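You operate a simulated robot arm through the tools that you are given. There is no shell and no other tool. Be economical: measure what you need, move in short steps, check, and stop when the job is done.

Carry out the task below with a simulated robot arm. There is one attempt and no reset: what you move stays moved.

Task
Set the small purple tote on the bare stand and move the white parcel over.
Fine: read the parcel in the full tote, put the reader back, move it to the tote at the lane shown, press DONE; the other parcel stays in. Drop, pinch and damage nothing, leave nothing switched on.

The check looks at the end state, three seconds after you hand in, the way a careful person would. Anything else that was tipped, shoved, dropped, spilled or broken makes it a failure.

Robot
A 6-joint arm with a two-finger parallel gripper, fixed in place. Base frame: the origin is at the foot of the arm, x ahead of it, y to its left, z up; the work surface is at about z = 860. Units: mm, degrees, N and s.
With the tool pointing down near the work surface it reaches from about 240 to 640 mm from the base axis. Its first joint turns from -66.0 to 66.0 degrees. Payload 2.7 kg.
Tool frame: the origin (TCP) lies between the finger pads and is the grasp point; the fingertips stand 23 mm ahead of it; z points along the fingers, y is the line along which they close. Largest opening 94 mm; finger width 38, thickness 10; the body of the gripper, 54 by 96 mm, starts 39 mm behind the TCP.
Orientation is that of the tool frame in the base frame, as a unit quaternion [w, x, y, z]. With the fingers straight down and closing along the base's y, the tool's x points along the base's -x, its y along +y and its z along -z.

Tools
- The arm moves only by the tool drive_tool. Its argument "motion" is a list of rows, each an object of numbers (a shift or turn left out is 0, a gripper value left out holds the last): "claw": the finger opening in mm, from 0 to 94; "dx", "dy", "dz": the shift along the tool's x, y, z in mm; "wx", "wy", "wz": the turn, a rotation vector about the tool's x, y, z in degrees. In form: [{"claw": .., "dx": .., "dy": .., "dz": .., "wx": .., "wy": .., "wz": ..}, ...]. A call has 1 to 10 rows; each row shifts and turns the commanded pose from where the row before left it, along the tool's axes as they then stand. Each row takes 0.2 s and may step no farther than 50 mm and 8.6 degrees from the row before; otherwise, or with a gripper value out of range, the whole call is refused. A pose out of reach is approached as far as the arm can. The call stops where the force on the tool passes 40 N (or 10 N more than at its start, if that is more) or the arm is blocked; 0.2 s more then pass. Each finger travels about 45 mm/s and halts on what it meets, pressing with about 31 N; the grip force reading is that of the motor and also rises with nothing between the fingers. The clock runs only during rows and for 0.2 s after the last one: add rows that do not move to give the fingers time. It gives the time, the measured TCP pose, the force on the tool (base axes), the opening and the grip force at its end, in the units of the frame above (readings bear some noise), with the torque about the TCP (base axes, N m) and any sound that the robot's microphone picked up.
- Cameras (640 x 400 px; columns grow to the right, rows downward): "scene" is fixed at [87.9, -460.4, 1417]; the picture's right is [0.59, -0.81, 0.00], its down [-0.52, -0.38, -0.77] and it looks along [0.62, 0.45, -0.64] (base axes); focal length 245 px, centre (320, 200). "wrist" rides on the gripper at [86, 16, -75] in the tool frame; the picture's right is [-0.18, 0.98, 0.00], its down [-0.58, -0.11, -0.81] and it looks along [-0.79, -0.15, 0.59] (tool axes); focal length 243 px, centre (320, 200). There is no depth. A picture from a camera that has moved, and an enlarged one, comes with that camera's place and axes in the base frame and with its lens. The place of the scene camera against the robot may be out by one fixed shift of up to 25 mm in any direction.
- get_image(camera): a new picture of that camera. The clock stands still meanwhile.
- close_up(camera, box): a new picture of the part [left, top, right, bottom] of that camera's present view, enlarged. The clock stands still meanwhile.
- job_done(): hands the job in; it is judged then, once.

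Go step by step. Nothing tells you positions but the pictures and the camera data: compare them with the known pose of the tool, close in by small moves and look again before you grip or let go. The budget is 120 turns and 68 pictures, counting those below and the enlarged ones. Unless the task says otherwise, let go and move clear before handing in, and close with one line.

The tools are called after "Emit:" as a command line: name --argument value ..., lists and objects as JSON in quotes. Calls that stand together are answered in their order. drive_tool: Moves the arm, as the interface text tells. Its arguments: {"type":"object","properties":{"motion":{"type":"array","items":{"type":"object","properties":{"claw":{"type":"number"},"dx":{"type":"number"},"dy":{"type":"number"},"dz":{"type":"number"},"wx":{"type":"number"},"wy":{"type":"number"},"wz":{"type":"number"}}}}},"required":["motion"]} The other tools are called the same way: get_image (camera) takes a picture; close_up (camera, box) takes an enlarged picture of a part of a camera's view; job_done () hands the job in.

At the start:

```text
time: 0.0
tcp_pos: [314.8, -320.4, 1194.4]
tcp_rot: [-0.001, 0.0, 1.0, -0.001]
contact_force: [-0.4, 0.4, -0.1]
ft_torque: [-0.01, -0.01, 0.03]
opening: 94.1
finger_force: 0.2
```

scene: 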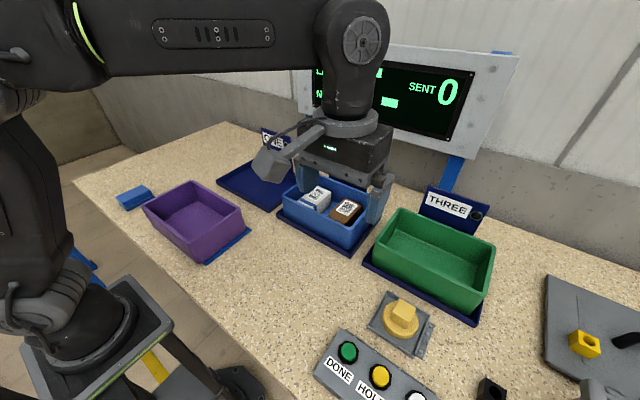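
wrist: 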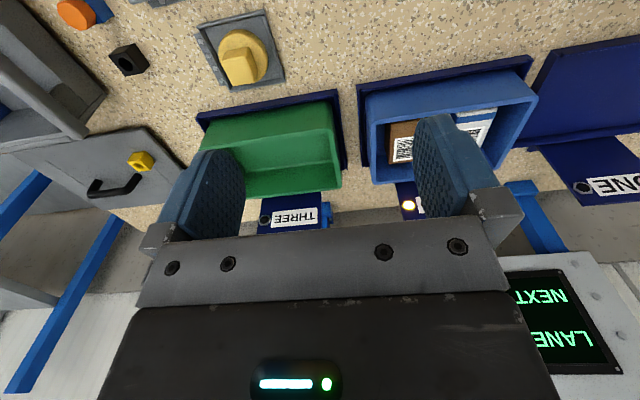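

I see a purple tote at left, a blue full tote with two parcels (white and brown) on the middle stand, a green tote on stand THREE, a bare stand ONE, a control panel and other devices. I'll look closer at the details first.

Emit:
close_up --camera "scene" --box '[290, 40, 530, 190]'

Emit:
close_up --camera "scene" --box '[300, 270, 640, 400]'

Emit:
close_up --camera "scene" --box '[100, 110, 400, 290]'

Emit:
close_up --camera "wrist" --box '[0, 0, 320, 200]'

```text
2.67 times, centred on (410, 115) of scene
camera zoom: at [87.9, -460.4, 1417.0], right [0.59, -0.81, 0.0], down [-0.52, -0.38, -0.77], along [0.62, 0.45, -0.64], focal length 653 px, centre (80, 427)
```

zoom: 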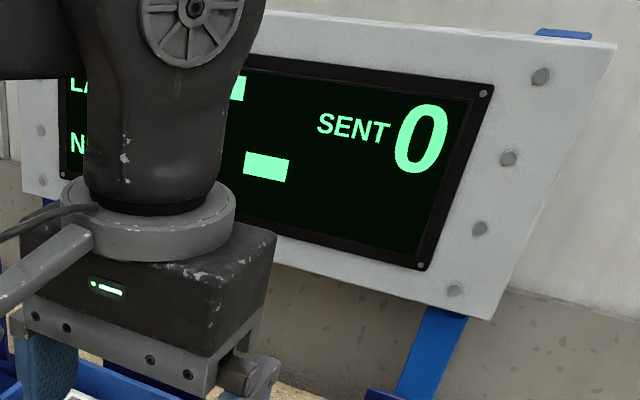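

```text
1.88 times, centred on (470, 335) of scene
camera zoom: at [87.9, -460.4, 1417.0], right [0.59, -0.81, 0.0], down [-0.52, -0.38, -0.77], along [0.62, 0.45, -0.64], focal length 461 px, centre (38, -54)
```

zoom: 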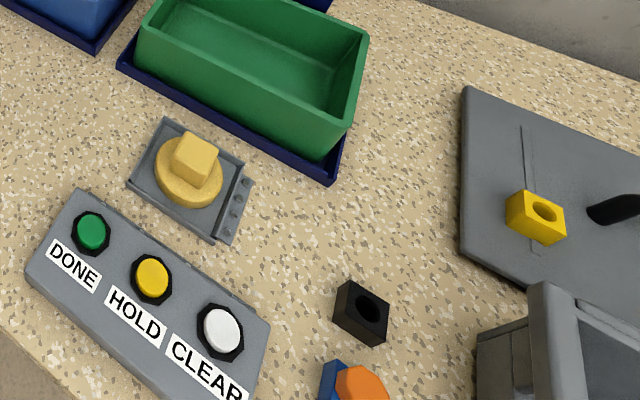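

```text
2.13 times, centred on (250, 200) of scene
camera zoom: at [87.9, -460.4, 1417.0], right [0.59, -0.81, 0.0], down [-0.52, -0.38, -0.77], along [0.62, 0.45, -0.64], focal length 522 px, centre (469, 200)
```

zoom: 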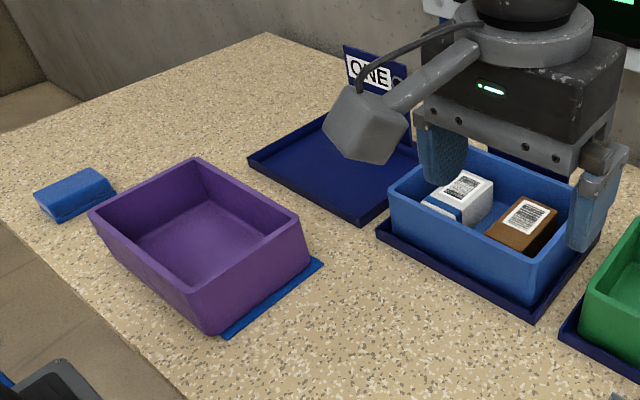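

```text
2.00 times, centred on (160, 100) of wrist
camera zoom: at [228.3, -304.1, 1269.9], right [0.18, 0.98, 0.0], down [0.58, -0.11, 0.81], along [0.79, -0.15, -0.59], focal length 485 px, centre (640, 400)
```

zoom: 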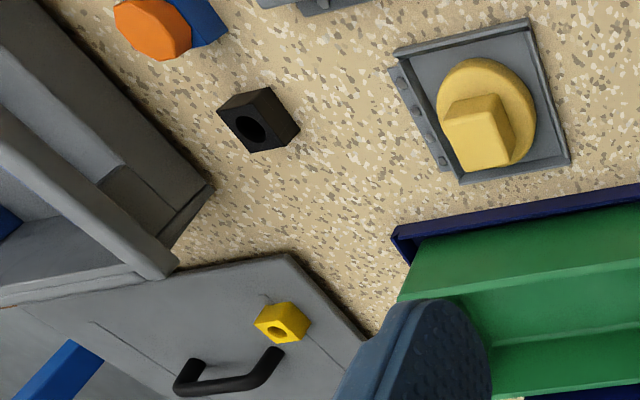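

I'll swing the arm to the left at height so the screen is visible in the scene camera, then take both views.

Emit:
drive_tool --motion '[{"dy": 50}, {"dy": 50}, {"dy": 50}, {"dy": 50}, {"dy": 50}, {"dy": 50}, {"dy": 50}, {"dy": 50}, {"dy": 50}]'

Emit:
get_image --camera "scene"

Emit:
get_image --camera "wrist"

```text
time: 2.0
tcp_pos: [313.6, 131.1, 1195.3]
tcp_rot: [0.0, 0.0, 1.0, 0.0]
contact_force: [-0.1, 0.0, -0.4]
ft_torque: [-0.02, 0.01, -0.02]
opening: 93.9
finger_force: 0.0
```

```text
61 pictures are left
```

scene: 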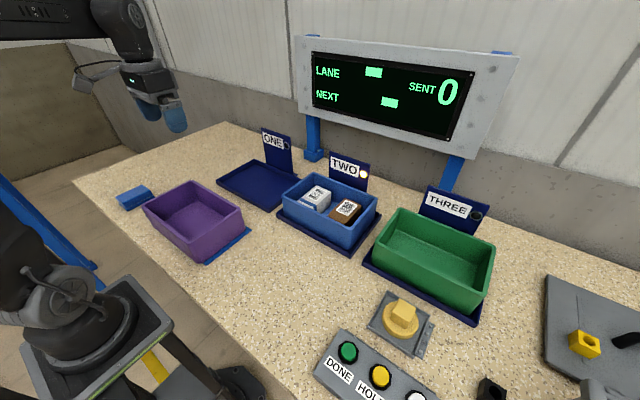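

```text
60 pictures are left
camera wrist: at [227.1, 147.7, 1270.6], right [0.18, 0.98, 0.0], down [0.58, -0.11, 0.81], along [0.79, -0.15, -0.59], focal length 243 px, centre (320, 200)
```

wrist: 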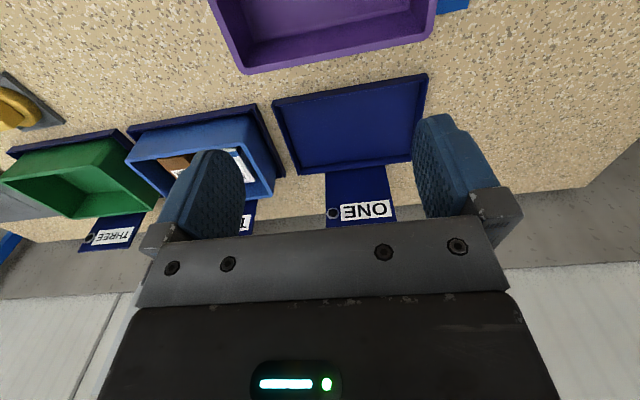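

The lane is blank until the parcel is read; lane TWO holds the full tote. I estimate the purple tote's rim at x 217–374, y 20–270, z≈940, and stand ONE centred near (553,148). I turn the gripper 90° to pinch its near long wall.

Emit:
drive_tool --motion '[{"wz": -8.5}, {"wz": -8.5}, {"wz": -8.5}, {"wz": -8.5}, {"wz": -8.5}, {"wz": -8.5}, {"wz": -8.5}, {"wz": -8.5}, {"wz": -8.5}, {"wz": -8.5}]'

Emit:
drive_tool --motion '[{"wz": -5}, {"dx": 20, "dy": 30}, {"dx": 20, "dy": 30}, {"dx": 20}, {"dx": 10}]'

Emit:
get_image --camera "wrist"

```text
time: 4.2
tcp_pos: [314.4, 131.1, 1195.2]
tcp_rot: [0.0, -0.677, 0.736, 0.0]
contact_force: [-0.3, -0.9, -0.3]
ft_torque: [0.0, 0.04, -0.01]
opening: 94.0
finger_force: 0.0
```

```text
time: 5.4
tcp_pos: [255.7, 59.4, 1195.8]
tcp_rot: [0.0, 0.707, -0.707, 0.0]
contact_force: [-0.4, -0.5, -0.3]
ft_torque: [-0.02, -0.02, 0.01]
opening: 93.8
finger_force: 0.0
```

```text
59 pictures are left
camera wrist: at [239.6, -26.7, 1270.3], right [-0.98, 0.18, 0.0], down [0.11, 0.58, 0.81], along [0.15, 0.79, -0.59], focal length 243 px, centre (320, 200)
```

wrist: 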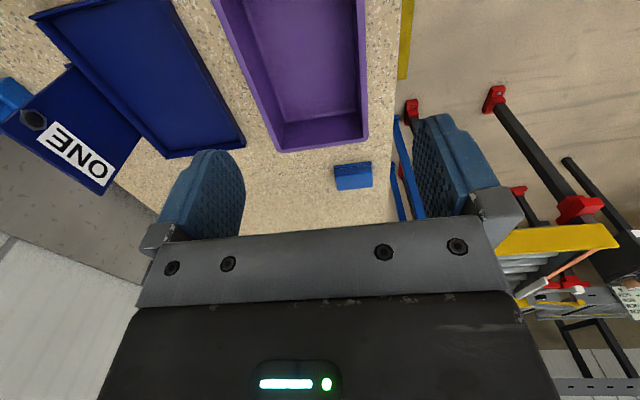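

The view confirms the tote: near wall at x≈210, far wall x≈377, rim z≈932. I move over the near wall's middle and look again.

Emit:
drive_tool --motion '[{"dx": -40, "dy": 20}, {"dx": -40, "dy": 22}, {"dz": 45}, {"dz": 45}, {"dz": 45}, {"dz": 45}, {}]'

Emit:
get_image --camera "wrist"

Emit:
get_image --camera "scene"

```text
time: 7.0
tcp_pos: [213.4, 139.2, 1015.4]
tcp_rot: [0.0, 0.708, -0.707, 0.0]
contact_force: [0.2, -0.1, 0.3]
ft_torque: [0.0, 0.0, -0.01]
opening: 93.7
finger_force: 0.1
```

```text
58 pictures are left
camera wrist: at [197.4, 52.0, 1090.0], right [-0.98, 0.18, 0.0], down [0.11, 0.58, 0.81], along [0.15, 0.79, -0.59], focal length 243 px, centre (320, 200)
```

wrist: 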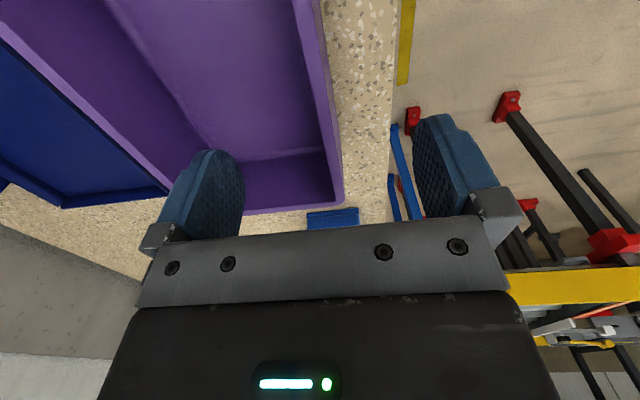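

```text
57 pictures are left
```

scene: 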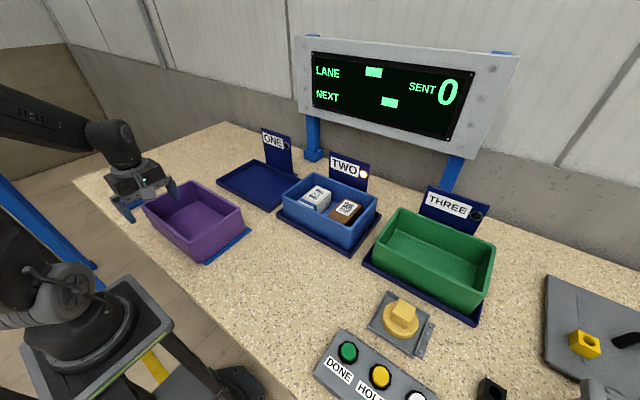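

The wall sits between the fingers (x≈210–218). I descend with the tips inside and outside the wall and stop above the floor.

Emit:
drive_tool --motion '[{"dy": -3, "dz": 30}, {"dz": 30}, {"dz": 25}, {"dz": 15}, {}]'

Emit:
get_image --camera "wrist"

Emit:
close_up --camera "scene" --box '[80, 120, 280, 290]'

```text
time: 8.2
tcp_pos: [216.6, 140.3, 915.1]
tcp_rot: [0.0, 0.707, -0.707, -0.001]
contact_force: [0.5, 0.5, 0.0]
ft_torque: [0.03, 0.0, 0.0]
opening: 93.8
finger_force: 0.0
```

```text
56 pictures are left
camera wrist: at [200.2, 54.2, 989.8], right [-0.98, 0.18, 0.0], down [0.11, 0.58, 0.81], along [0.15, 0.79, -0.59], focal length 243 px, centre (320, 200)
```

wrist: 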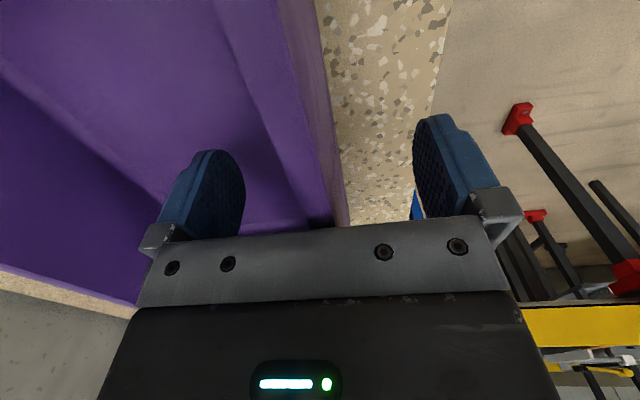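

```text
2.35 times, centred on (180, 205) of scene
camera zoom: at [87.9, -460.4, 1417.0], right [0.59, -0.81, 0.0], down [-0.52, -0.38, -0.77], along [0.62, 0.45, -0.64], focal length 576 px, centre (649, 188)
```

zoom: 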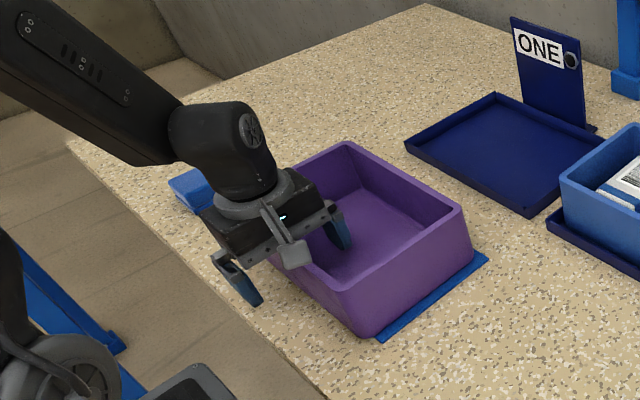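

Fingers straddle the wall cleanly. I close on it now.

Emit:
drive_tool --motion '[{"claw": 0}, {}, {}, {}, {}, {}, {}]'

Emit:
close_up --camera "scene" --box '[80, 120, 280, 290]'

```text
time: 9.8
tcp_pos: [216.4, 140.6, 914.4]
tcp_rot: [0.0, 0.708, -0.706, 0.001]
contact_force: [-1.8, 0.9, 0.2]
ft_torque: [-0.35, -0.06, -0.21]
opening: 9.0
finger_force: 31.2
```

```text
2.35 times, centred on (180, 205) of scene
camera zoom: at [87.8, -460.4, 1417.0], right [0.59, -0.81, 0.0], down [-0.52, -0.38, -0.77], along [0.62, 0.45, -0.64], focal length 576 px, centre (649, 188)
```

zoom: 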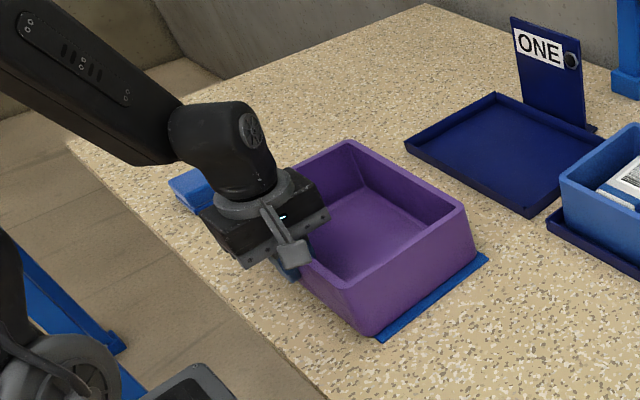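

It's gripped at 9 mm. I lift a little and check the load and tilt.

Emit:
drive_tool --motion '[{"dz": -5}, {"dz": -10}, {"dz": -15}, {"dz": -20}, {}]'

Emit:
close_up --camera "scene" --box '[80, 120, 280, 290]'

```text
time: 11.0
tcp_pos: [216.1, 139.3, 965.4]
tcp_rot: [0.001, 0.708, -0.707, -0.001]
contact_force: [0.2, -0.6, -3.4]
ft_torque: [-0.02, 0.19, 0.02]
opening: 8.9
finger_force: 30.9
```

```text
2.35 times, centred on (180, 205) of scene
camera zoom: at [87.9, -460.4, 1417.0], right [0.59, -0.81, 0.0], down [-0.52, -0.38, -0.77], along [0.62, 0.45, -0.64], focal length 576 px, centre (649, 188)
```

zoom: 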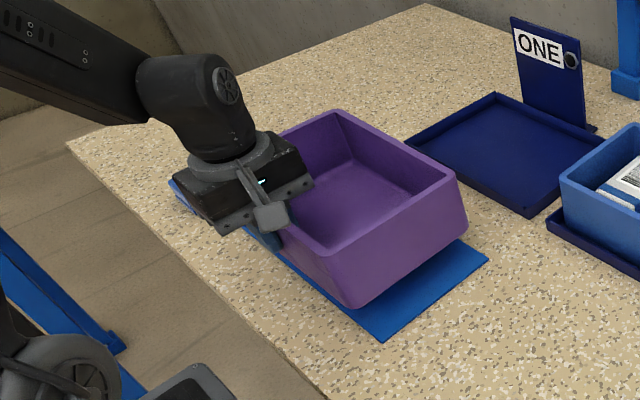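

Tote hangs level (≈3.5 N). I raise it a bit and carry it towards stand ONE, then check.

Emit:
drive_tool --motion '[{"dz": -25}, {"dy": -35}, {"dy": -45}, {"dy": -45}, {"dy": -45}, {"dy": -45}, {"dy": -38, "dx": -10}, {}, {}]'

Emit:
get_image --camera "wrist"

Emit:
get_image --camera "scene"

```text
time: 13.0
tcp_pos: [468.1, 150.5, 988.8]
tcp_rot: [0.0, 0.707, -0.707, 0.001]
contact_force: [0.8, -0.7, -2.8]
ft_torque: [0.02, 0.22, 0.0]
opening: 8.9
finger_force: 30.9
```

```text
52 pictures are left
camera wrist: at [452.0, 63.8, 1064.3], right [-0.98, 0.18, 0.0], down [0.11, 0.58, 0.81], along [0.15, 0.79, -0.59], focal length 243 px, centre (320, 200)
```

wrist: 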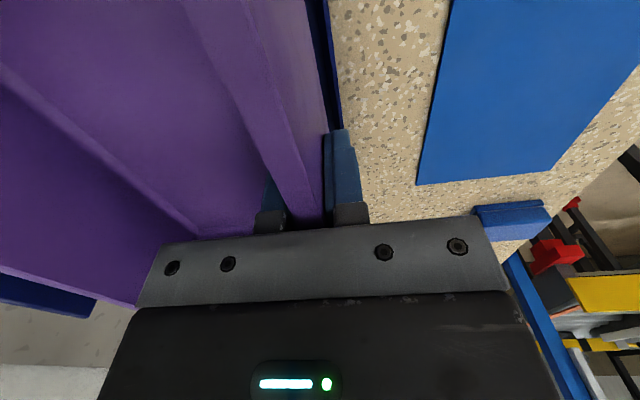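

```text
51 pictures are left
```

scene: 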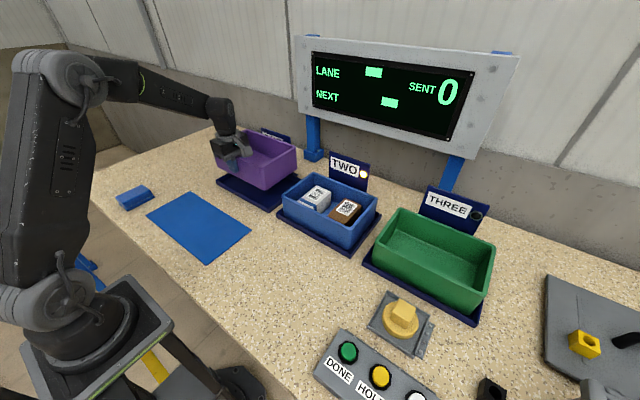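

The stand's near edge is at x≈459. I move 10 mm more forward and check alignment from the scene camera.

Emit:
drive_tool --motion '[{"dy": -10}, {"dz": 25}, {"dz": 10}, {}]'

Emit:
close_up --camera "scene" --box '[190, 90, 350, 220]'

```text
time: 14.0
tcp_pos: [479.3, 149.4, 955.1]
tcp_rot: [0.0, 0.708, -0.707, -0.001]
contact_force: [0.5, 0.6, -3.1]
ft_torque: [0.04, 0.17, -0.01]
opening: 9.0
finger_force: 31.2
```

```text
3.08 times, centred on (270, 155) of scene
camera zoom: at [88.0, -460.4, 1417.0], right [0.59, -0.81, 0.0], down [-0.52, -0.38, -0.77], along [0.62, 0.45, -0.64], focal length 753 px, centre (474, 338)
```

zoom: 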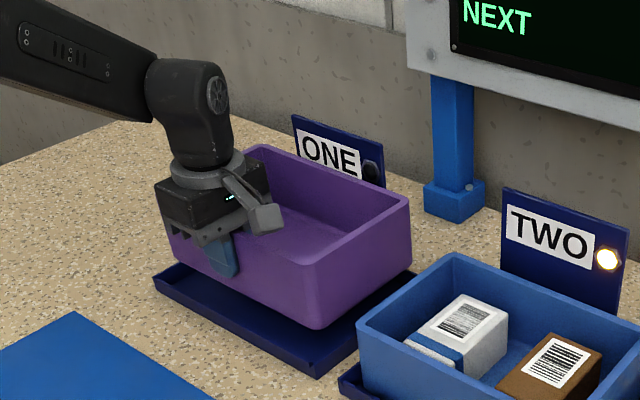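

The tote is centred with roughly 20–30 mm margin on all sides. I lower it slowly onto the stand.

Emit:
drive_tool --motion '[{"dx": -4, "dz": 10}, {"dz": 8}, {"dz": 5}, {"dz": 3}, {}]'

Emit:
drive_tool --motion '[{"dz": 2}, {"dz": 2}, {"dz": 2}, {}]'

```text
time: 15.2
tcp_pos: [478.9, 154.8, 927.3]
tcp_rot: [0.0, -0.707, 0.708, 0.0]
contact_force: [-0.1, 0.5, -2.8]
ft_torque: [-0.01, 0.19, 0.02]
opening: 8.9
finger_force: 30.9
```

```text
time: 16.2
tcp_pos: [479.3, 153.3, 921.1]
tcp_rot: [0.0, 0.707, -0.707, 0.0]
contact_force: [-0.4, 0.2, -2.4]
ft_torque: [-0.01, 0.22, 0.01]
opening: 9.0
finger_force: 31.4
```

Emit:
drive_tool --motion '[{"dz": 1.5}, {"dz": 1.5}, {}]'

Emit:
close_up --camera "scene" --box '[190, 90, 350, 220]'

```text
time: 17.0
tcp_pos: [479.5, 153.9, 920.5]
tcp_rot: [0.0, -0.707, 0.707, 0.0]
contact_force: [-0.2, -0.1, -2.8]
ft_torque: [0.0, 0.21, 0.04]
opening: 8.8
finger_force: 30.6
```

```text
3.08 times, centred on (270, 155) of scene
camera zoom: at [88.0, -460.4, 1417.0], right [0.59, -0.81, 0.0], down [-0.52, -0.38, -0.77], along [0.62, 0.45, -0.64], focal length 753 px, centre (474, 338)
```

zoom: 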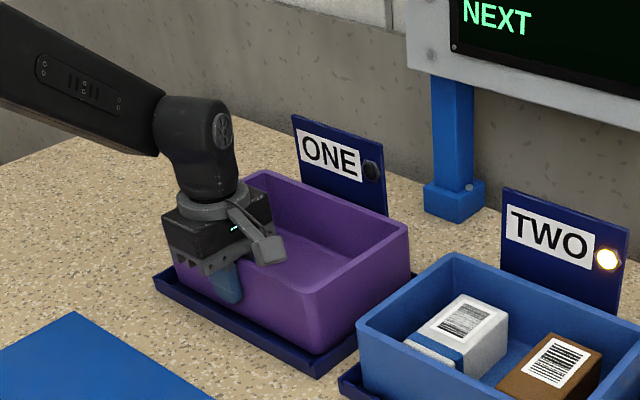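

The tote is nearly down inside the stand's lip. I keep easing down until a contact force shows.

Emit:
drive_tool --motion '[{"dz": 1.5}, {"dz": 1.5}, {}]'

Emit:
drive_tool --motion '[{"dz": 1.5}, {"dz": 1.5}, {}]'

```text
time: 17.8
tcp_pos: [479.2, 152.6, 915.9]
tcp_rot: [0.0, -0.707, 0.707, 0.0]
contact_force: [-0.7, 0.8, -2.6]
ft_torque: [0.02, 0.23, -0.02]
opening: 8.8
finger_force: 31.3
```

```text
time: 18.6
tcp_pos: [478.5, 153.9, 912.6]
tcp_rot: [0.0, -0.707, 0.708, 0.0]
contact_force: [-0.4, -1.2, -2.1]
ft_torque: [-0.09, 0.1, -0.04]
opening: 9.0
finger_force: 31.2
```

Emit:
drive_tool --motion '[{"dz": 1}, {"dz": 1}, {}]'

Emit:
close_up --camera "scene" --box '[190, 90, 350, 220]'

```text
time: 19.4
tcp_pos: [479.1, 154.1, 913.8]
tcp_rot: [-0.003, 0.708, -0.707, 0.001]
contact_force: [-5.4, -4.8, 28.0]
ft_torque: [-0.34, 0.66, -0.04]
opening: 9.1
finger_force: 31.3
```

```text
3.08 times, centred on (270, 155) of scene
camera zoom: at [87.3, -460.6, 1417.0], right [0.59, -0.81, 0.0], down [-0.52, -0.38, -0.77], along [0.62, 0.45, -0.64], focal length 753 px, centre (474, 338)
```

zoom: 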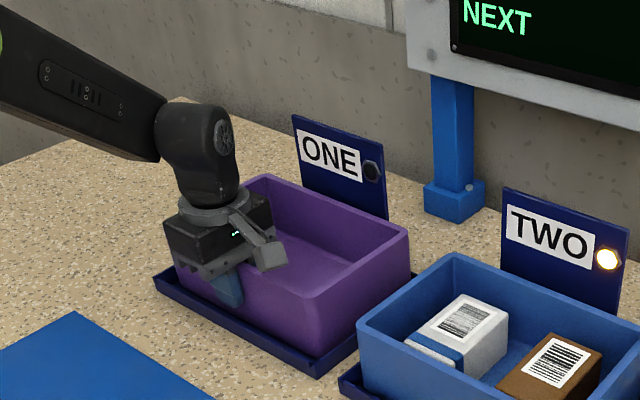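

It's seated (28 N). I ease 1.5 mm up, open modestly, then lift clear.

Emit:
drive_tool --motion '[{"dz": -1.5}, {}, {"claw": 40}, {}, {}, {}, {}]'

Emit:
drive_tool --motion '[{"dz": -20}, {"dz": -45}, {"dz": -45}, {"dz": -45}, {"dz": -45}]'

Emit:
get_image --camera "scene"

```text
time: 21.0
tcp_pos: [478.9, 153.7, 912.9]
tcp_rot: [0.0, -0.707, 0.707, 0.0]
contact_force: [-0.2, -0.2, 0.0]
ft_torque: [-0.01, -0.01, 0.01]
opening: 39.7
finger_force: 0.1
```

```text
time: 22.2
tcp_pos: [475.9, 153.8, 1112.9]
tcp_rot: [0.0, -0.707, 0.708, -0.001]
contact_force: [-1.0, -0.1, 0.5]
ft_torque: [-0.05, -0.02, -0.01]
opening: 39.8
finger_force: 0.0
```

```text
47 pictures are left
```

scene: 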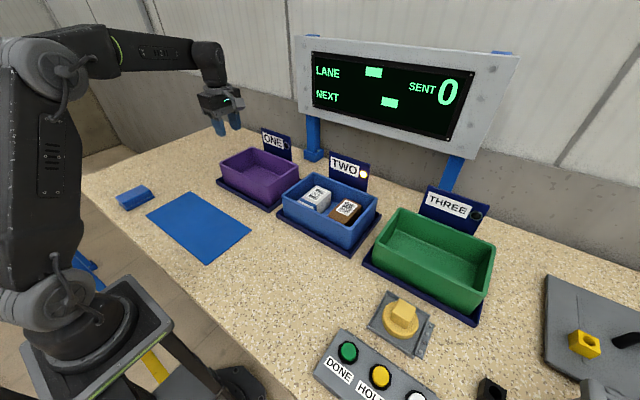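

Tote is seated in stand ONE. Next I turn the gripper back and go to look at the yellow reader in its cradle (≈(375,-450)).

Emit:
drive_tool --motion '[{"wz": 8.5}, {"wz": 8.5}, {"wz": 8.5}, {"wz": 8.5}, {"wz": 8.5}, {"wz": 8.5}, {"wz": 8.5}, {"wz": 8.5}, {"wz": 8.5}, {"wz": 8.5}]'

Emit:
drive_tool --motion '[{"wz": 5, "claw": 90}, {"dx": 45}, {"dx": 45}, {"dx": 40, "dy": -30}, {"dy": -50}, {"dy": -50}, {"dy": -50}, {"dy": -50}, {"dy": -50}, {"dy": -50}]'

Emit:
drive_tool --motion '[{"dy": -50}, {"dy": -50, "dx": 20}, {"dy": -50, "dx": 20}, {}]'

Emit:
get_image --camera "wrist"

```text
time: 24.4
tcp_pos: [479.4, 152.4, 1113.5]
tcp_rot: [0.0, -0.042, 0.999, 0.001]
contact_force: [-0.5, 0.3, 0.7]
ft_torque: [0.02, 0.04, 0.01]
opening: 40.0
finger_force: 0.1
```

```text
time: 26.6
tcp_pos: [347.5, -180.3, 1113.0]
tcp_rot: [0.0, -0.001, 1.0, 0.0]
contact_force: [0.1, 0.4, 0.4]
ft_torque: [-0.02, -0.01, -0.02]
opening: 89.9
finger_force: 0.0
```

```text
refused: row 2 steps farther than a row can; nothing moved
```

```text
46 pictures are left
camera wrist: at [260.4, -164.2, 1188.3], right [0.18, 0.98, 0.0], down [0.58, -0.11, 0.81], along [0.79, -0.15, -0.59], focal length 243 px, centre (320, 200)
```

wrist: 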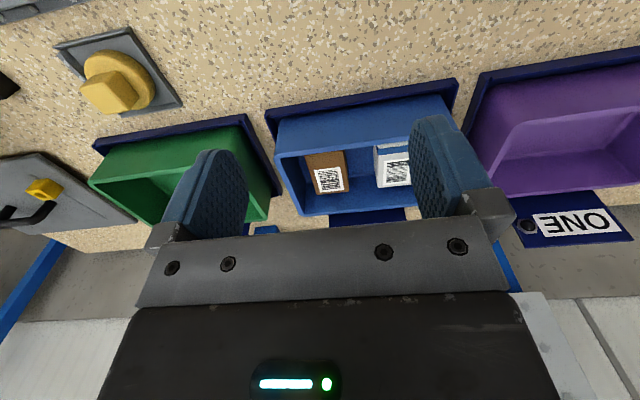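

Emit:
drive_tool --motion '[{"dy": -45, "dx": 20}, {"dy": -45, "dx": 20}, {"dy": -45, "dx": 20}, {"dy": -45, "dx": 15}, {"dy": -45}, {}]'

Emit:
get_image --camera "wrist"

```text
time: 28.0
tcp_pos: [273.0, -400.1, 1111.9]
tcp_rot: [0.0, 0.0, 1.0, 0.0]
contact_force: [1.2, -0.9, -0.1]
ft_torque: [0.0, 0.04, 0.0]
opening: 90.1
finger_force: 0.0
```

```text
45 pictures are left
camera wrist: at [186.9, -384.8, 1187.6], right [0.18, 0.98, 0.0], down [0.58, -0.11, 0.81], along [0.79, -0.15, -0.59], focal length 243 px, centre (320, 200)
```

wrist: 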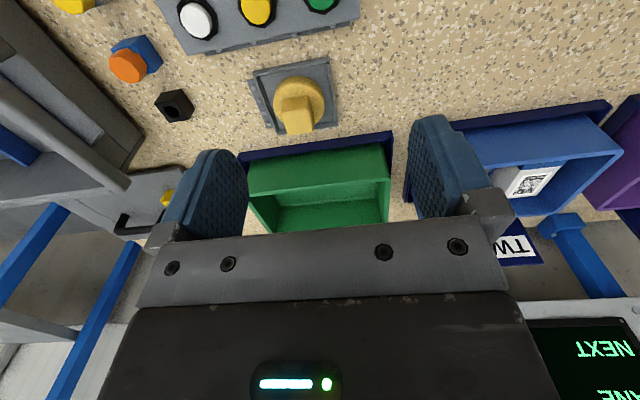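

Emit:
close_up --camera "wrist" --box '[220, 40, 380, 140]'

Emit:
close_up --camera "scene" --box '[350, 270, 450, 370]'

```text
4.00 times, centred on (300, 90) of wrist
camera zoom: at [186.9, -384.8, 1187.6], right [0.18, 0.98, 0.0], down [0.58, -0.11, 0.81], along [0.79, -0.15, -0.59], focal length 970 px, centre (400, 640)
```

zoom: 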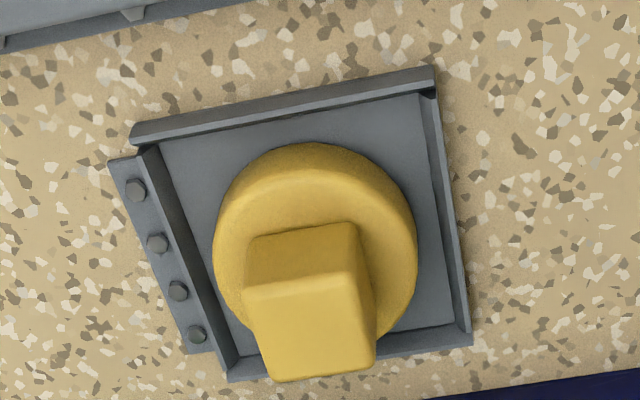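

```text
4.00 times, centred on (400, 320) of scene
camera zoom: at [87.9, -460.4, 1417.0], right [0.59, -0.81, 0.0], down [-0.52, -0.38, -0.77], along [0.62, 0.45, -0.64], focal length 979 px, centre (0, -280)
```

zoom: 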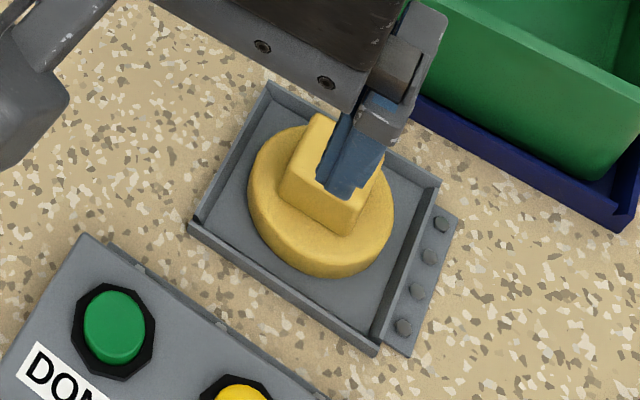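

The reader is a puck with a ~36 mm square handle at about (371,-449), top z≈920, yawed ≈-3.5°. I move above it and look again from lower.

Emit:
drive_tool --motion '[{"dx": -40, "dy": -20}, {"dx": -40, "dy": -20}, {"dx": -18, "dy": -9}, {"wz": 3.5, "dz": 40}, {"dz": 45}, {"dz": 40}, {"dz": 20}, {}]'

Emit:
get_image --camera "wrist"

Emit:
close_up --camera "scene" --box '[340, 220, 460, 370]'

```text
time: 29.8
tcp_pos: [372.9, -450.1, 967.8]
tcp_rot: [0.0, 0.031, 1.0, 0.0]
contact_force: [-0.4, -0.1, -0.4]
ft_torque: [0.0, 0.02, -0.01]
opening: 89.8
finger_force: 0.0
```

```text
42 pictures are left
camera wrist: at [288.5, -428.4, 1043.2], right [0.24, 0.97, 0.0], down [0.57, -0.14, 0.81], along [0.78, -0.2, -0.59], focal length 243 px, centre (320, 200)
```

wrist: 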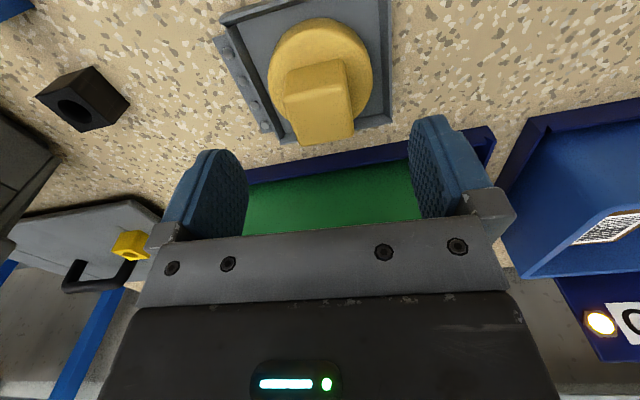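

```text
2.67 times, centred on (400, 295) of scene
camera zoom: at [87.9, -460.4, 1417.0], right [0.59, -0.81, 0.0], down [-0.52, -0.38, -0.77], along [0.62, 0.45, -0.64], focal length 653 px, centre (107, -53)
```

zoom: 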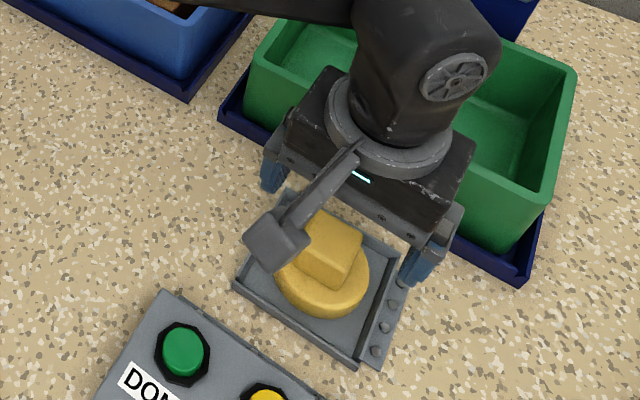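

Handle may be a bit lower (z≈903) and farther out (x≈382). I shift forward a bit, lower, and check against the fingertips.

Emit:
drive_tool --motion '[{"dx": -7, "dy": -2, "dz": 20}, {"dz": 22}, {}]'

Emit:
get_image --camera "wrist"

Emit:
close_up --camera "scene" --box '[340, 240, 460, 360]'

```text
time: 30.6
tcp_pos: [379.0, -451.8, 925.7]
tcp_rot: [0.0, 0.031, 1.0, 0.0]
contact_force: [0.1, -0.4, -0.6]
ft_torque: [0.03, -0.03, -0.01]
opening: 90.2
finger_force: 0.0
```

```text
40 pictures are left
camera wrist: at [293.7, -430.9, 1001.4], right [0.24, 0.97, 0.0], down [0.57, -0.14, 0.81], along [0.78, -0.2, -0.59], focal length 243 px, centre (320, 200)
```

wrist: 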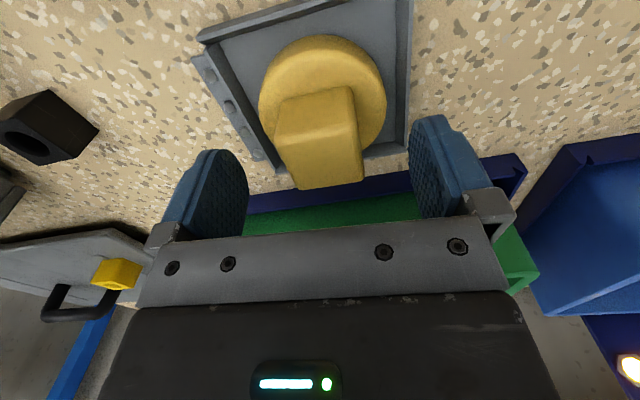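

```text
3.33 times, centred on (400, 300) of scene
camera zoom: at [87.9, -460.4, 1417.0], right [0.59, -0.81, 0.0], down [-0.52, -0.38, -0.77], along [0.62, 0.45, -0.64], focal length 816 px, centre (53, -133)
```

zoom: 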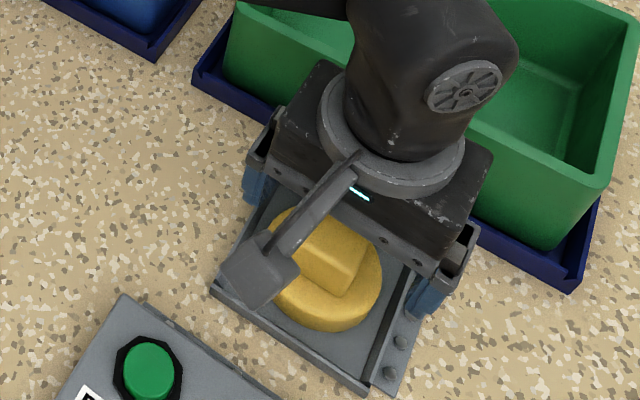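

Triangulation gives handle top z≈919 at centre (372,-450), puck top ≈890. I shift back 6 mm, lower to TCP z≈916 and close.

Emit:
drive_tool --motion '[{"dx": 6, "dz": 5}, {"dz": 4}, {}, {"claw": 20}, {}, {}, {}, {}, {}]'

Emit:
get_image --camera "wrist"

```text
time: 32.6
tcp_pos: [374.6, -451.9, 917.5]
tcp_rot: [-0.001, 0.03, 1.0, -0.001]
contact_force: [0.5, 0.0, 0.8]
ft_torque: [-0.04, 0.02, -0.02]
opening: 37.4
finger_force: 31.1
```

```text
38 pictures are left
camera wrist: at [287.8, -430.4, 992.5], right [0.24, 0.97, 0.0], down [0.57, -0.14, 0.81], along [0.78, -0.2, -0.59], focal length 243 px, centre (320, 200)
```

wrist: 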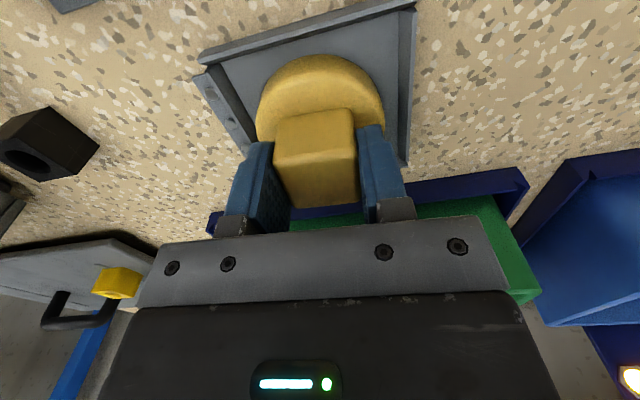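

Handle firmly gripped and aligned. I lift it straight out; the return pose is about (374,-451.5,917).

Emit:
drive_tool --motion '[{"dz": -10}, {"dz": -30}, {"dz": -40}, {"dz": -40}, {}]'

Emit:
get_image --camera "scene"

Emit:
get_image --camera "wrist"

```text
time: 33.8
tcp_pos: [373.1, -455.6, 1035.7]
tcp_rot: [0.0, 0.031, 1.0, -0.001]
contact_force: [-0.2, -0.1, -0.4]
ft_torque: [0.02, 0.0, 0.0]
opening: 37.6
finger_force: 31.3
```

```text
37 pictures are left
```

scene: 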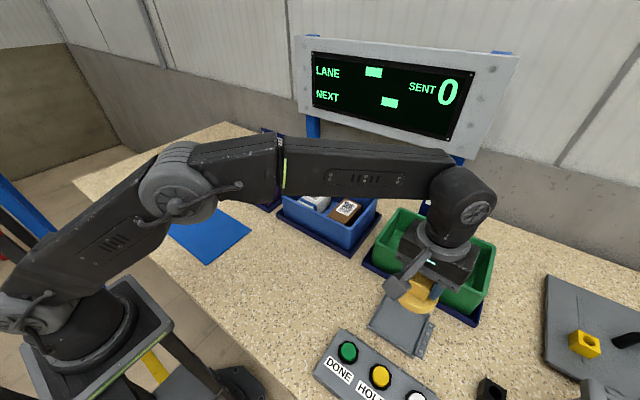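

```text
36 pictures are left
camera wrist: at [288.3, -433.7, 1111.1], right [0.24, 0.97, 0.0], down [0.57, -0.14, 0.81], along [0.78, -0.2, -0.59], focal length 243 px, centre (320, 200)
```

wrist: 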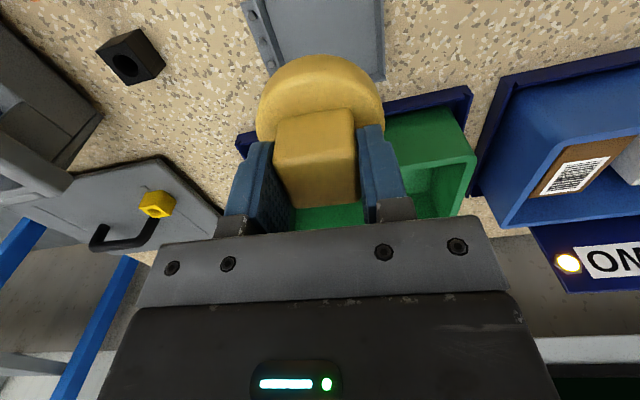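

The reader is free of its cradle. I undo the yaw and move towards the blue tote at a safe height to locate the white parcel's label exactly.

Emit:
drive_tool --motion '[{"wz": -3.5, "dz": -15}, {"dy": 45}, {"dy": 45, "dx": -10}, {"dy": 45, "dx": -15}, {"dy": 45, "dx": -15}, {"dy": 45, "dx": -15}, {"dy": 25}, {}]'

Emit:
get_image --camera "wrist"

```text
time: 35.6
tcp_pos: [427.7, -203.7, 1051.3]
tcp_rot: [0.0, 0.0, 1.0, 0.001]
contact_force: [-0.9, 0.3, -0.8]
ft_torque: [-0.02, 0.02, -0.01]
opening: 37.5
finger_force: 30.7
```

```text
35 pictures are left
camera wrist: at [341.9, -187.0, 1126.8], right [0.18, 0.98, 0.0], down [0.58, -0.11, 0.81], along [0.79, -0.15, -0.59], focal length 243 px, centre (320, 200)
```

wrist: 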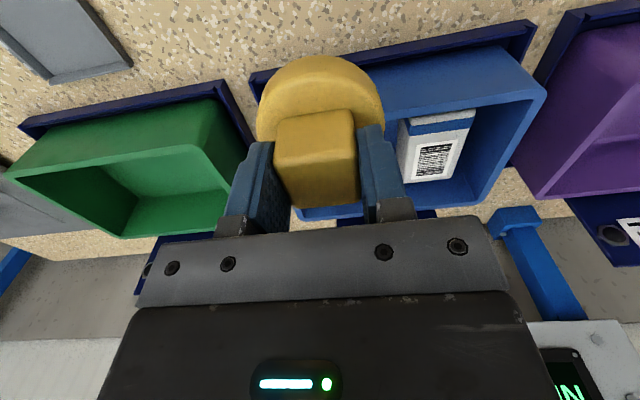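

White label is near (566,-93), top z≈920. I go above it with the reader about 40 mm over the label.

Emit:
drive_tool --motion '[{"dx": -35, "dy": 28}, {"dx": -35, "dy": 28}, {"dx": -35, "dy": 28}, {"dx": -33, "dy": 27}, {"dz": 20}, {"dz": 20}, {}, {}]'

Emit:
get_image --camera "scene"

Emit:
close_up --camera "scene" --box '[270, 130, 410, 260]'

```text
time: 37.4
tcp_pos: [564.4, -92.8, 1010.1]
tcp_rot: [0.0, 0.001, 1.0, 0.0]
contact_force: [0.1, 0.2, -0.6]
ft_torque: [-0.03, 0.01, -0.01]
opening: 37.6
finger_force: 31.2
```

```text
34 pictures are left
```

scene: 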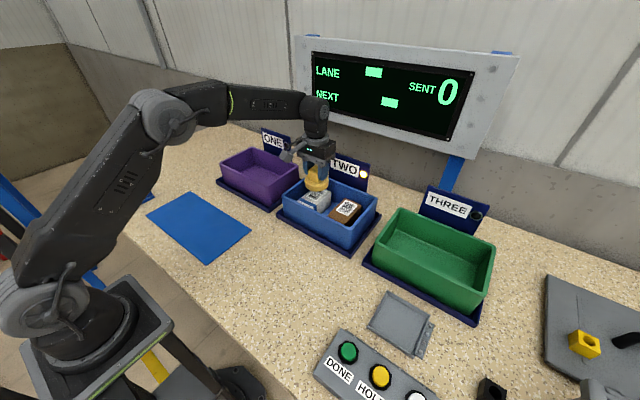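

```text
3.08 times, centred on (340, 195) of scene
camera zoom: at [87.9, -460.4, 1417.0], right [0.59, -0.81, 0.0], down [-0.52, -0.38, -0.77], along [0.62, 0.45, -0.64], focal length 753 px, centre (258, 215)
```

zoom: 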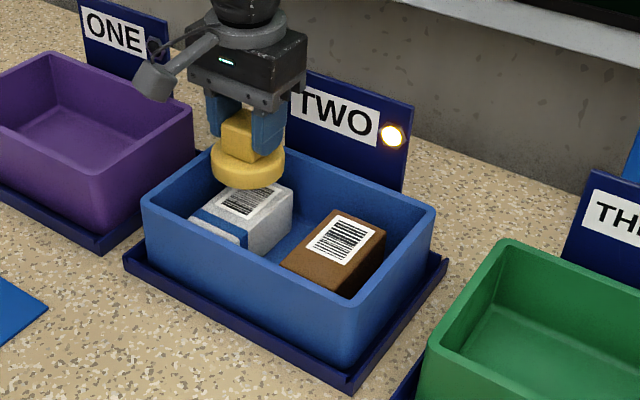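

No reading yet; the reader is aligned about 45 mm above the label. I lower in steps, listening for a beep.

Emit:
drive_tool --motion '[{"dz": 10}, {"dz": 8}, {}, {}, {}]'

Emit:
close_up --camera "scene" --box '[270, 50, 470, 250]'

```text
time: 38.6
tcp_pos: [563.9, -92.4, 993.4]
tcp_rot: [0.0, 0.0, 1.0, 0.0]
contact_force: [-0.2, -0.1, -1.4]
ft_torque: [0.01, 0.0, -0.01]
opening: 37.6
finger_force: 31.1
```

```text
2.00 times, centred on (370, 150) of scene
camera zoom: at [87.9, -460.4, 1417.0], right [0.59, -0.81, 0.0], down [-0.52, -0.38, -0.77], along [0.62, 0.45, -0.64], focal length 490 px, centre (220, 300)
```

zoom: 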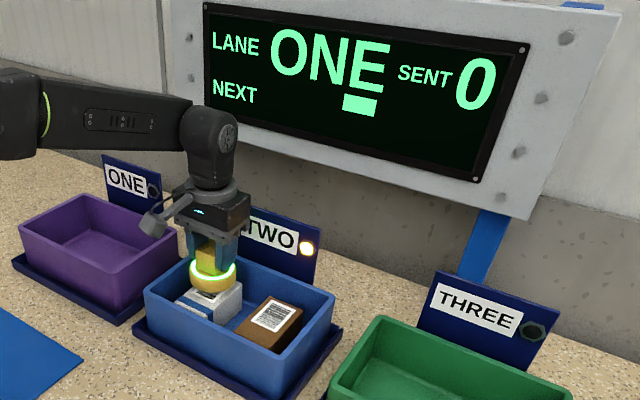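

Read OK: LANE ONE, with the reader glowing. I lift high, retract away from the brown parcel's label and return to above the cradle.

Emit:
drive_tool --motion '[{"dz": -18}, {"dz": -40}, {"dx": 40}, {"dx": 40}, {"dx": 40}, {"dx": 18, "dy": -35}, {"dy": -45}, {"dy": -31}, {}]'

Emit:
drive_tool --motion '[{"dy": -25}, {"dy": -45, "dx": 15}, {"dy": -45, "dx": 15}, {"dy": -45, "dx": 15}, {"dy": -45, "dx": 10}, {"dy": -45}, {"wz": 3.5}, {}]'

Emit:
get_image --camera "scene"

Emit:
get_image --camera "wrist"

```text
time: 40.6
tcp_pos: [429.5, -202.5, 1051.1]
tcp_rot: [0.0, 0.001, 1.0, 0.0]
contact_force: [-0.3, -0.1, -1.5]
ft_torque: [0.02, 0.0, 0.02]
opening: 37.6
finger_force: 31.1
```

```text
time: 42.4
tcp_pos: [373.0, -452.3, 1052.5]
tcp_rot: [0.0, 0.03, 1.0, 0.0]
contact_force: [0.3, -0.5, -2.4]
ft_torque: [0.01, 0.02, 0.06]
opening: 37.6
finger_force: 30.8
```

```text
31 pictures are left
```

scene: 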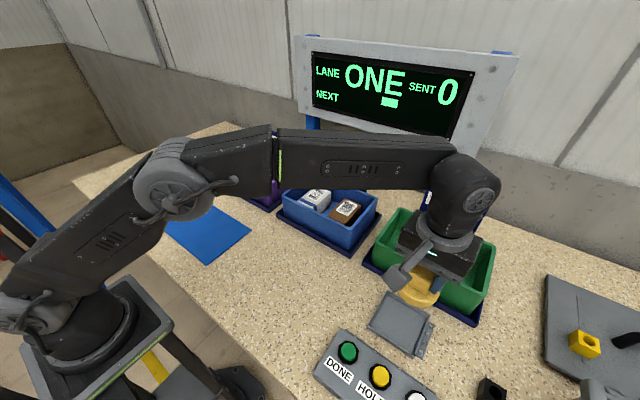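

```text
30 pictures are left
camera wrist: at [287.4, -430.7, 1128.3], right [0.24, 0.97, 0.0], down [0.57, -0.14, 0.81], along [0.78, -0.2, -0.59], focal length 243 px, centre (320, 200)
```

wrist: 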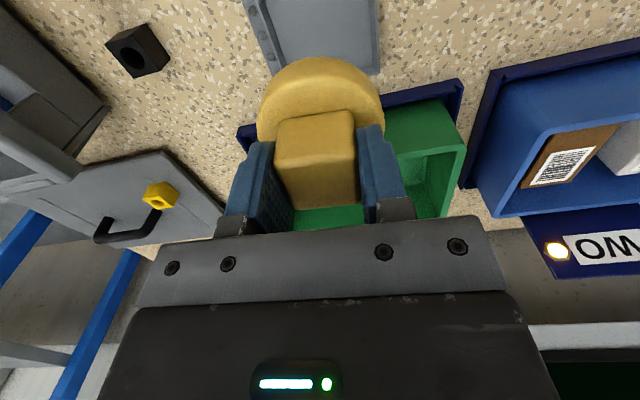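

Back over the cradle at the same pose. I lower most of the way, then ease in.

Emit:
drive_tool --motion '[{"dz": 40}, {"dz": 40}, {"dz": 30}, {"dz": 15}, {"dz": 4}, {"dz": 3}, {}]'

Emit:
get_image --camera "wrist"

```text
time: 44.0
tcp_pos: [372.8, -452.9, 919.3]
tcp_rot: [0.0, 0.03, 1.0, 0.0]
contact_force: [-0.3, -0.8, -0.3]
ft_torque: [-0.02, 0.01, 0.02]
opening: 37.4
finger_force: 31.0
```

```text
29 pictures are left
camera wrist: at [287.9, -430.9, 994.5], right [0.24, 0.97, 0.0], down [0.57, -0.14, 0.81], along [0.78, -0.2, -0.59], focal length 243 px, centre (320, 200)
```

wrist: 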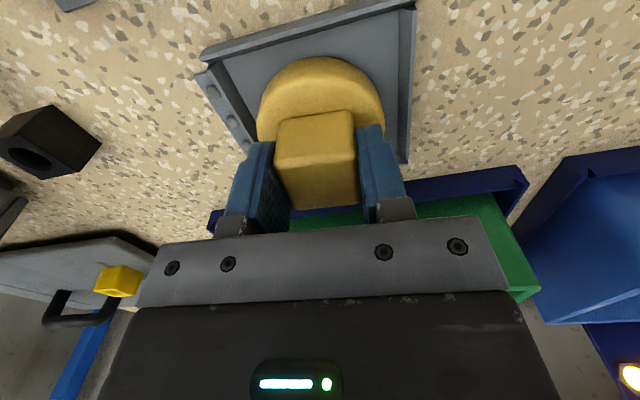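

Emit:
drive_tool --motion '[{"dz": 1}, {"dz": 0.7}, {}]'

```text
time: 44.8
tcp_pos: [371.8, -452.1, 918.7]
tcp_rot: [0.0, 0.031, 1.0, 0.0]
contact_force: [0.3, -0.1, -1.3]
ft_torque: [0.01, -0.02, 0.03]
opening: 37.6
finger_force: 31.5
```

The reader is back in the cradle's bounds but still carries a little load; I ease down until it touches.

Emit:
drive_tool --motion '[{"dz": 0.7}, {"dz": 0.7}, {}]'

Emit:
drive_tool --motion '[{"dz": 0.7}, {}]'

```text
time: 45.6
tcp_pos: [372.5, -452.1, 917.3]
tcp_rot: [0.0, 0.031, 1.0, 0.0]
contact_force: [0.7, 0.7, 0.0]
ft_torque: [-0.01, 0.0, 0.01]
opening: 37.7
finger_force: 31.1
```

```text
time: 46.2
tcp_pos: [373.5, -452.2, 917.7]
tcp_rot: [0.001, 0.03, 1.0, -0.001]
contact_force: [-1.7, 0.3, 5.5]
ft_torque: [0.18, -0.02, 0.0]
opening: 37.4
finger_force: 31.1
```

Contact (5.5 N). I release and rise straight up, then check.

Emit:
drive_tool --motion '[{"claw": 80}, {}, {}, {}, {"dz": -20}, {"dz": -40}, {"dz": -40}, {"dz": -40}]'

Emit:
get_image --camera "wrist"

```text
time: 48.0
tcp_pos: [372.9, -450.9, 1058.7]
tcp_rot: [0.001, 0.03, 1.0, 0.0]
contact_force: [-0.2, 0.7, 0.3]
ft_torque: [0.02, -0.04, -0.01]
opening: 80.0
finger_force: 0.0
```

```text
28 pictures are left
camera wrist: at [287.7, -429.3, 1133.4], right [0.24, 0.97, 0.0], down [0.57, -0.14, 0.81], along [0.78, -0.2, -0.59], focal length 243 px, centre (320, 200)
```

wrist: 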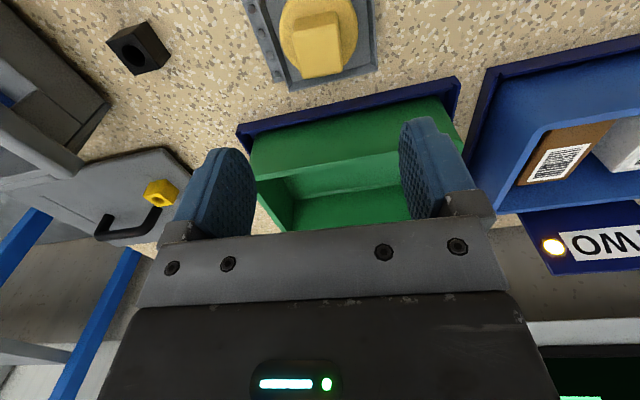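

Reader sits in its cradle. Next I look at the white parcel from behind, between the fingers.

Emit:
drive_tool --motion '[{"wz": -3.5}, {"dy": 48}, {"dy": 48}, {"dy": 48, "dx": -10}, {"dy": 48, "dx": -10}, {"dy": 48, "dx": -12}, {"dy": 45, "dx": -15}, {"dy": 40, "dx": -10}, {"dy": 25}, {}]'

Emit:
close_up --camera "wrist" --box '[230, 80, 430, 230]'

Emit:
close_up --camera "scene" --box '[200, 120, 400, 270]'

```text
time: 50.2
tcp_pos: [428.4, -98.8, 1056.6]
tcp_rot: [0.0, 0.0, 1.0, 0.0]
contact_force: [0.7, -0.5, 0.4]
ft_torque: [-0.02, -0.01, 0.0]
opening: 80.1
finger_force: 0.0
```

```text
2.67 times, centred on (330, 155) of wrist
camera zoom: at [343.6, -83.2, 1131.9], right [0.18, 0.98, 0.0], down [0.58, -0.11, 0.81], along [0.79, -0.15, -0.59], focal length 647 px, centre (293, 320)
```

zoom: 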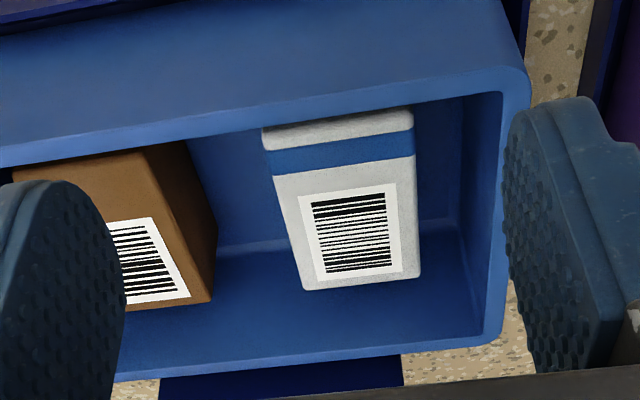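

```text
2.67 times, centred on (300, 195) of scene
camera zoom: at [87.9, -460.4, 1417.0], right [0.59, -0.81, 0.0], down [-0.52, -0.38, -0.77], along [0.62, 0.45, -0.64], focal length 653 px, centre (373, 213)
```

zoom: 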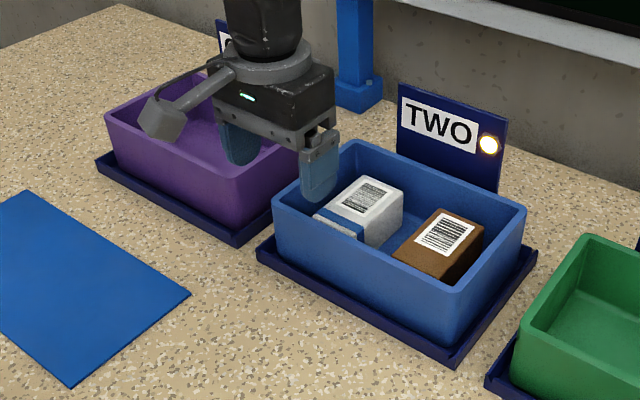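

The white parcel is ~59 mm wide at y≈-96, top z≈925–929, aligned with the axes; gap to brown ≈49 mm and to tote wall ≈28 mm. I move above it with 74 mm opening and recheck.

Emit:
drive_tool --motion '[{"dx": -40, "dy": 3, "claw": 74}, {"dx": -40}, {"dx": -33}, {"dz": 30}, {"dz": 26}, {}]'

Emit:
get_image --camera "wrist"

Emit:
close_up --camera "scene" --box '[260, 130, 400, 260]'

```text
time: 51.6
tcp_pos: [543.4, -98.9, 1001.4]
tcp_rot: [0.0, 0.0, 1.0, 0.0]
contact_force: [-0.2, -0.3, 0.9]
ft_torque: [-0.01, 0.01, 0.01]
opening: 74.2
finger_force: 0.1
```

```text
25 pictures are left
camera wrist: at [456.9, -82.4, 1076.0], right [0.18, 0.98, 0.0], down [0.58, -0.11, 0.81], along [0.79, -0.15, -0.59], focal length 243 px, centre (320, 200)
```

wrist: 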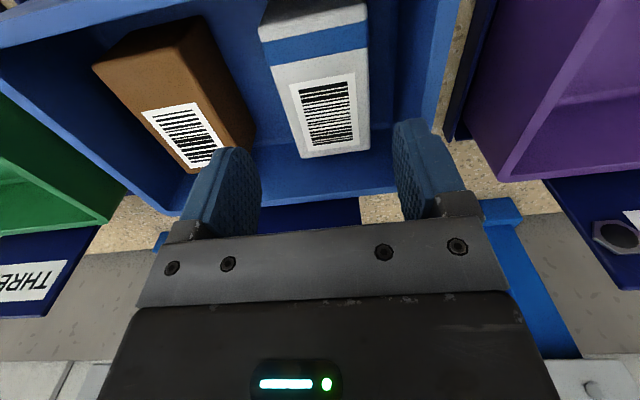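

```text
3.08 times, centred on (330, 195) of scene
camera zoom: at [87.9, -460.4, 1417.0], right [0.59, -0.81, 0.0], down [-0.52, -0.38, -0.77], along [0.62, 0.45, -0.64], focal length 753 px, centre (289, 215)
```

zoom: 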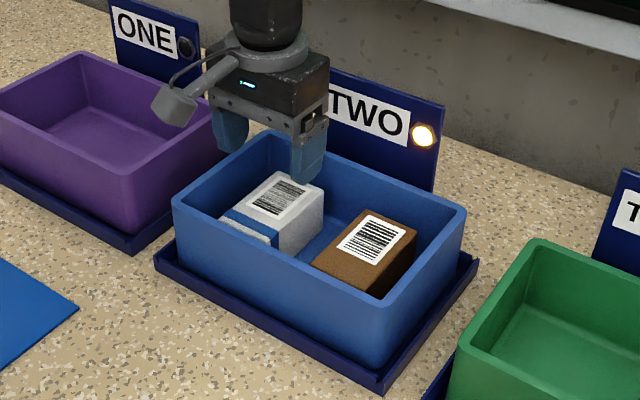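

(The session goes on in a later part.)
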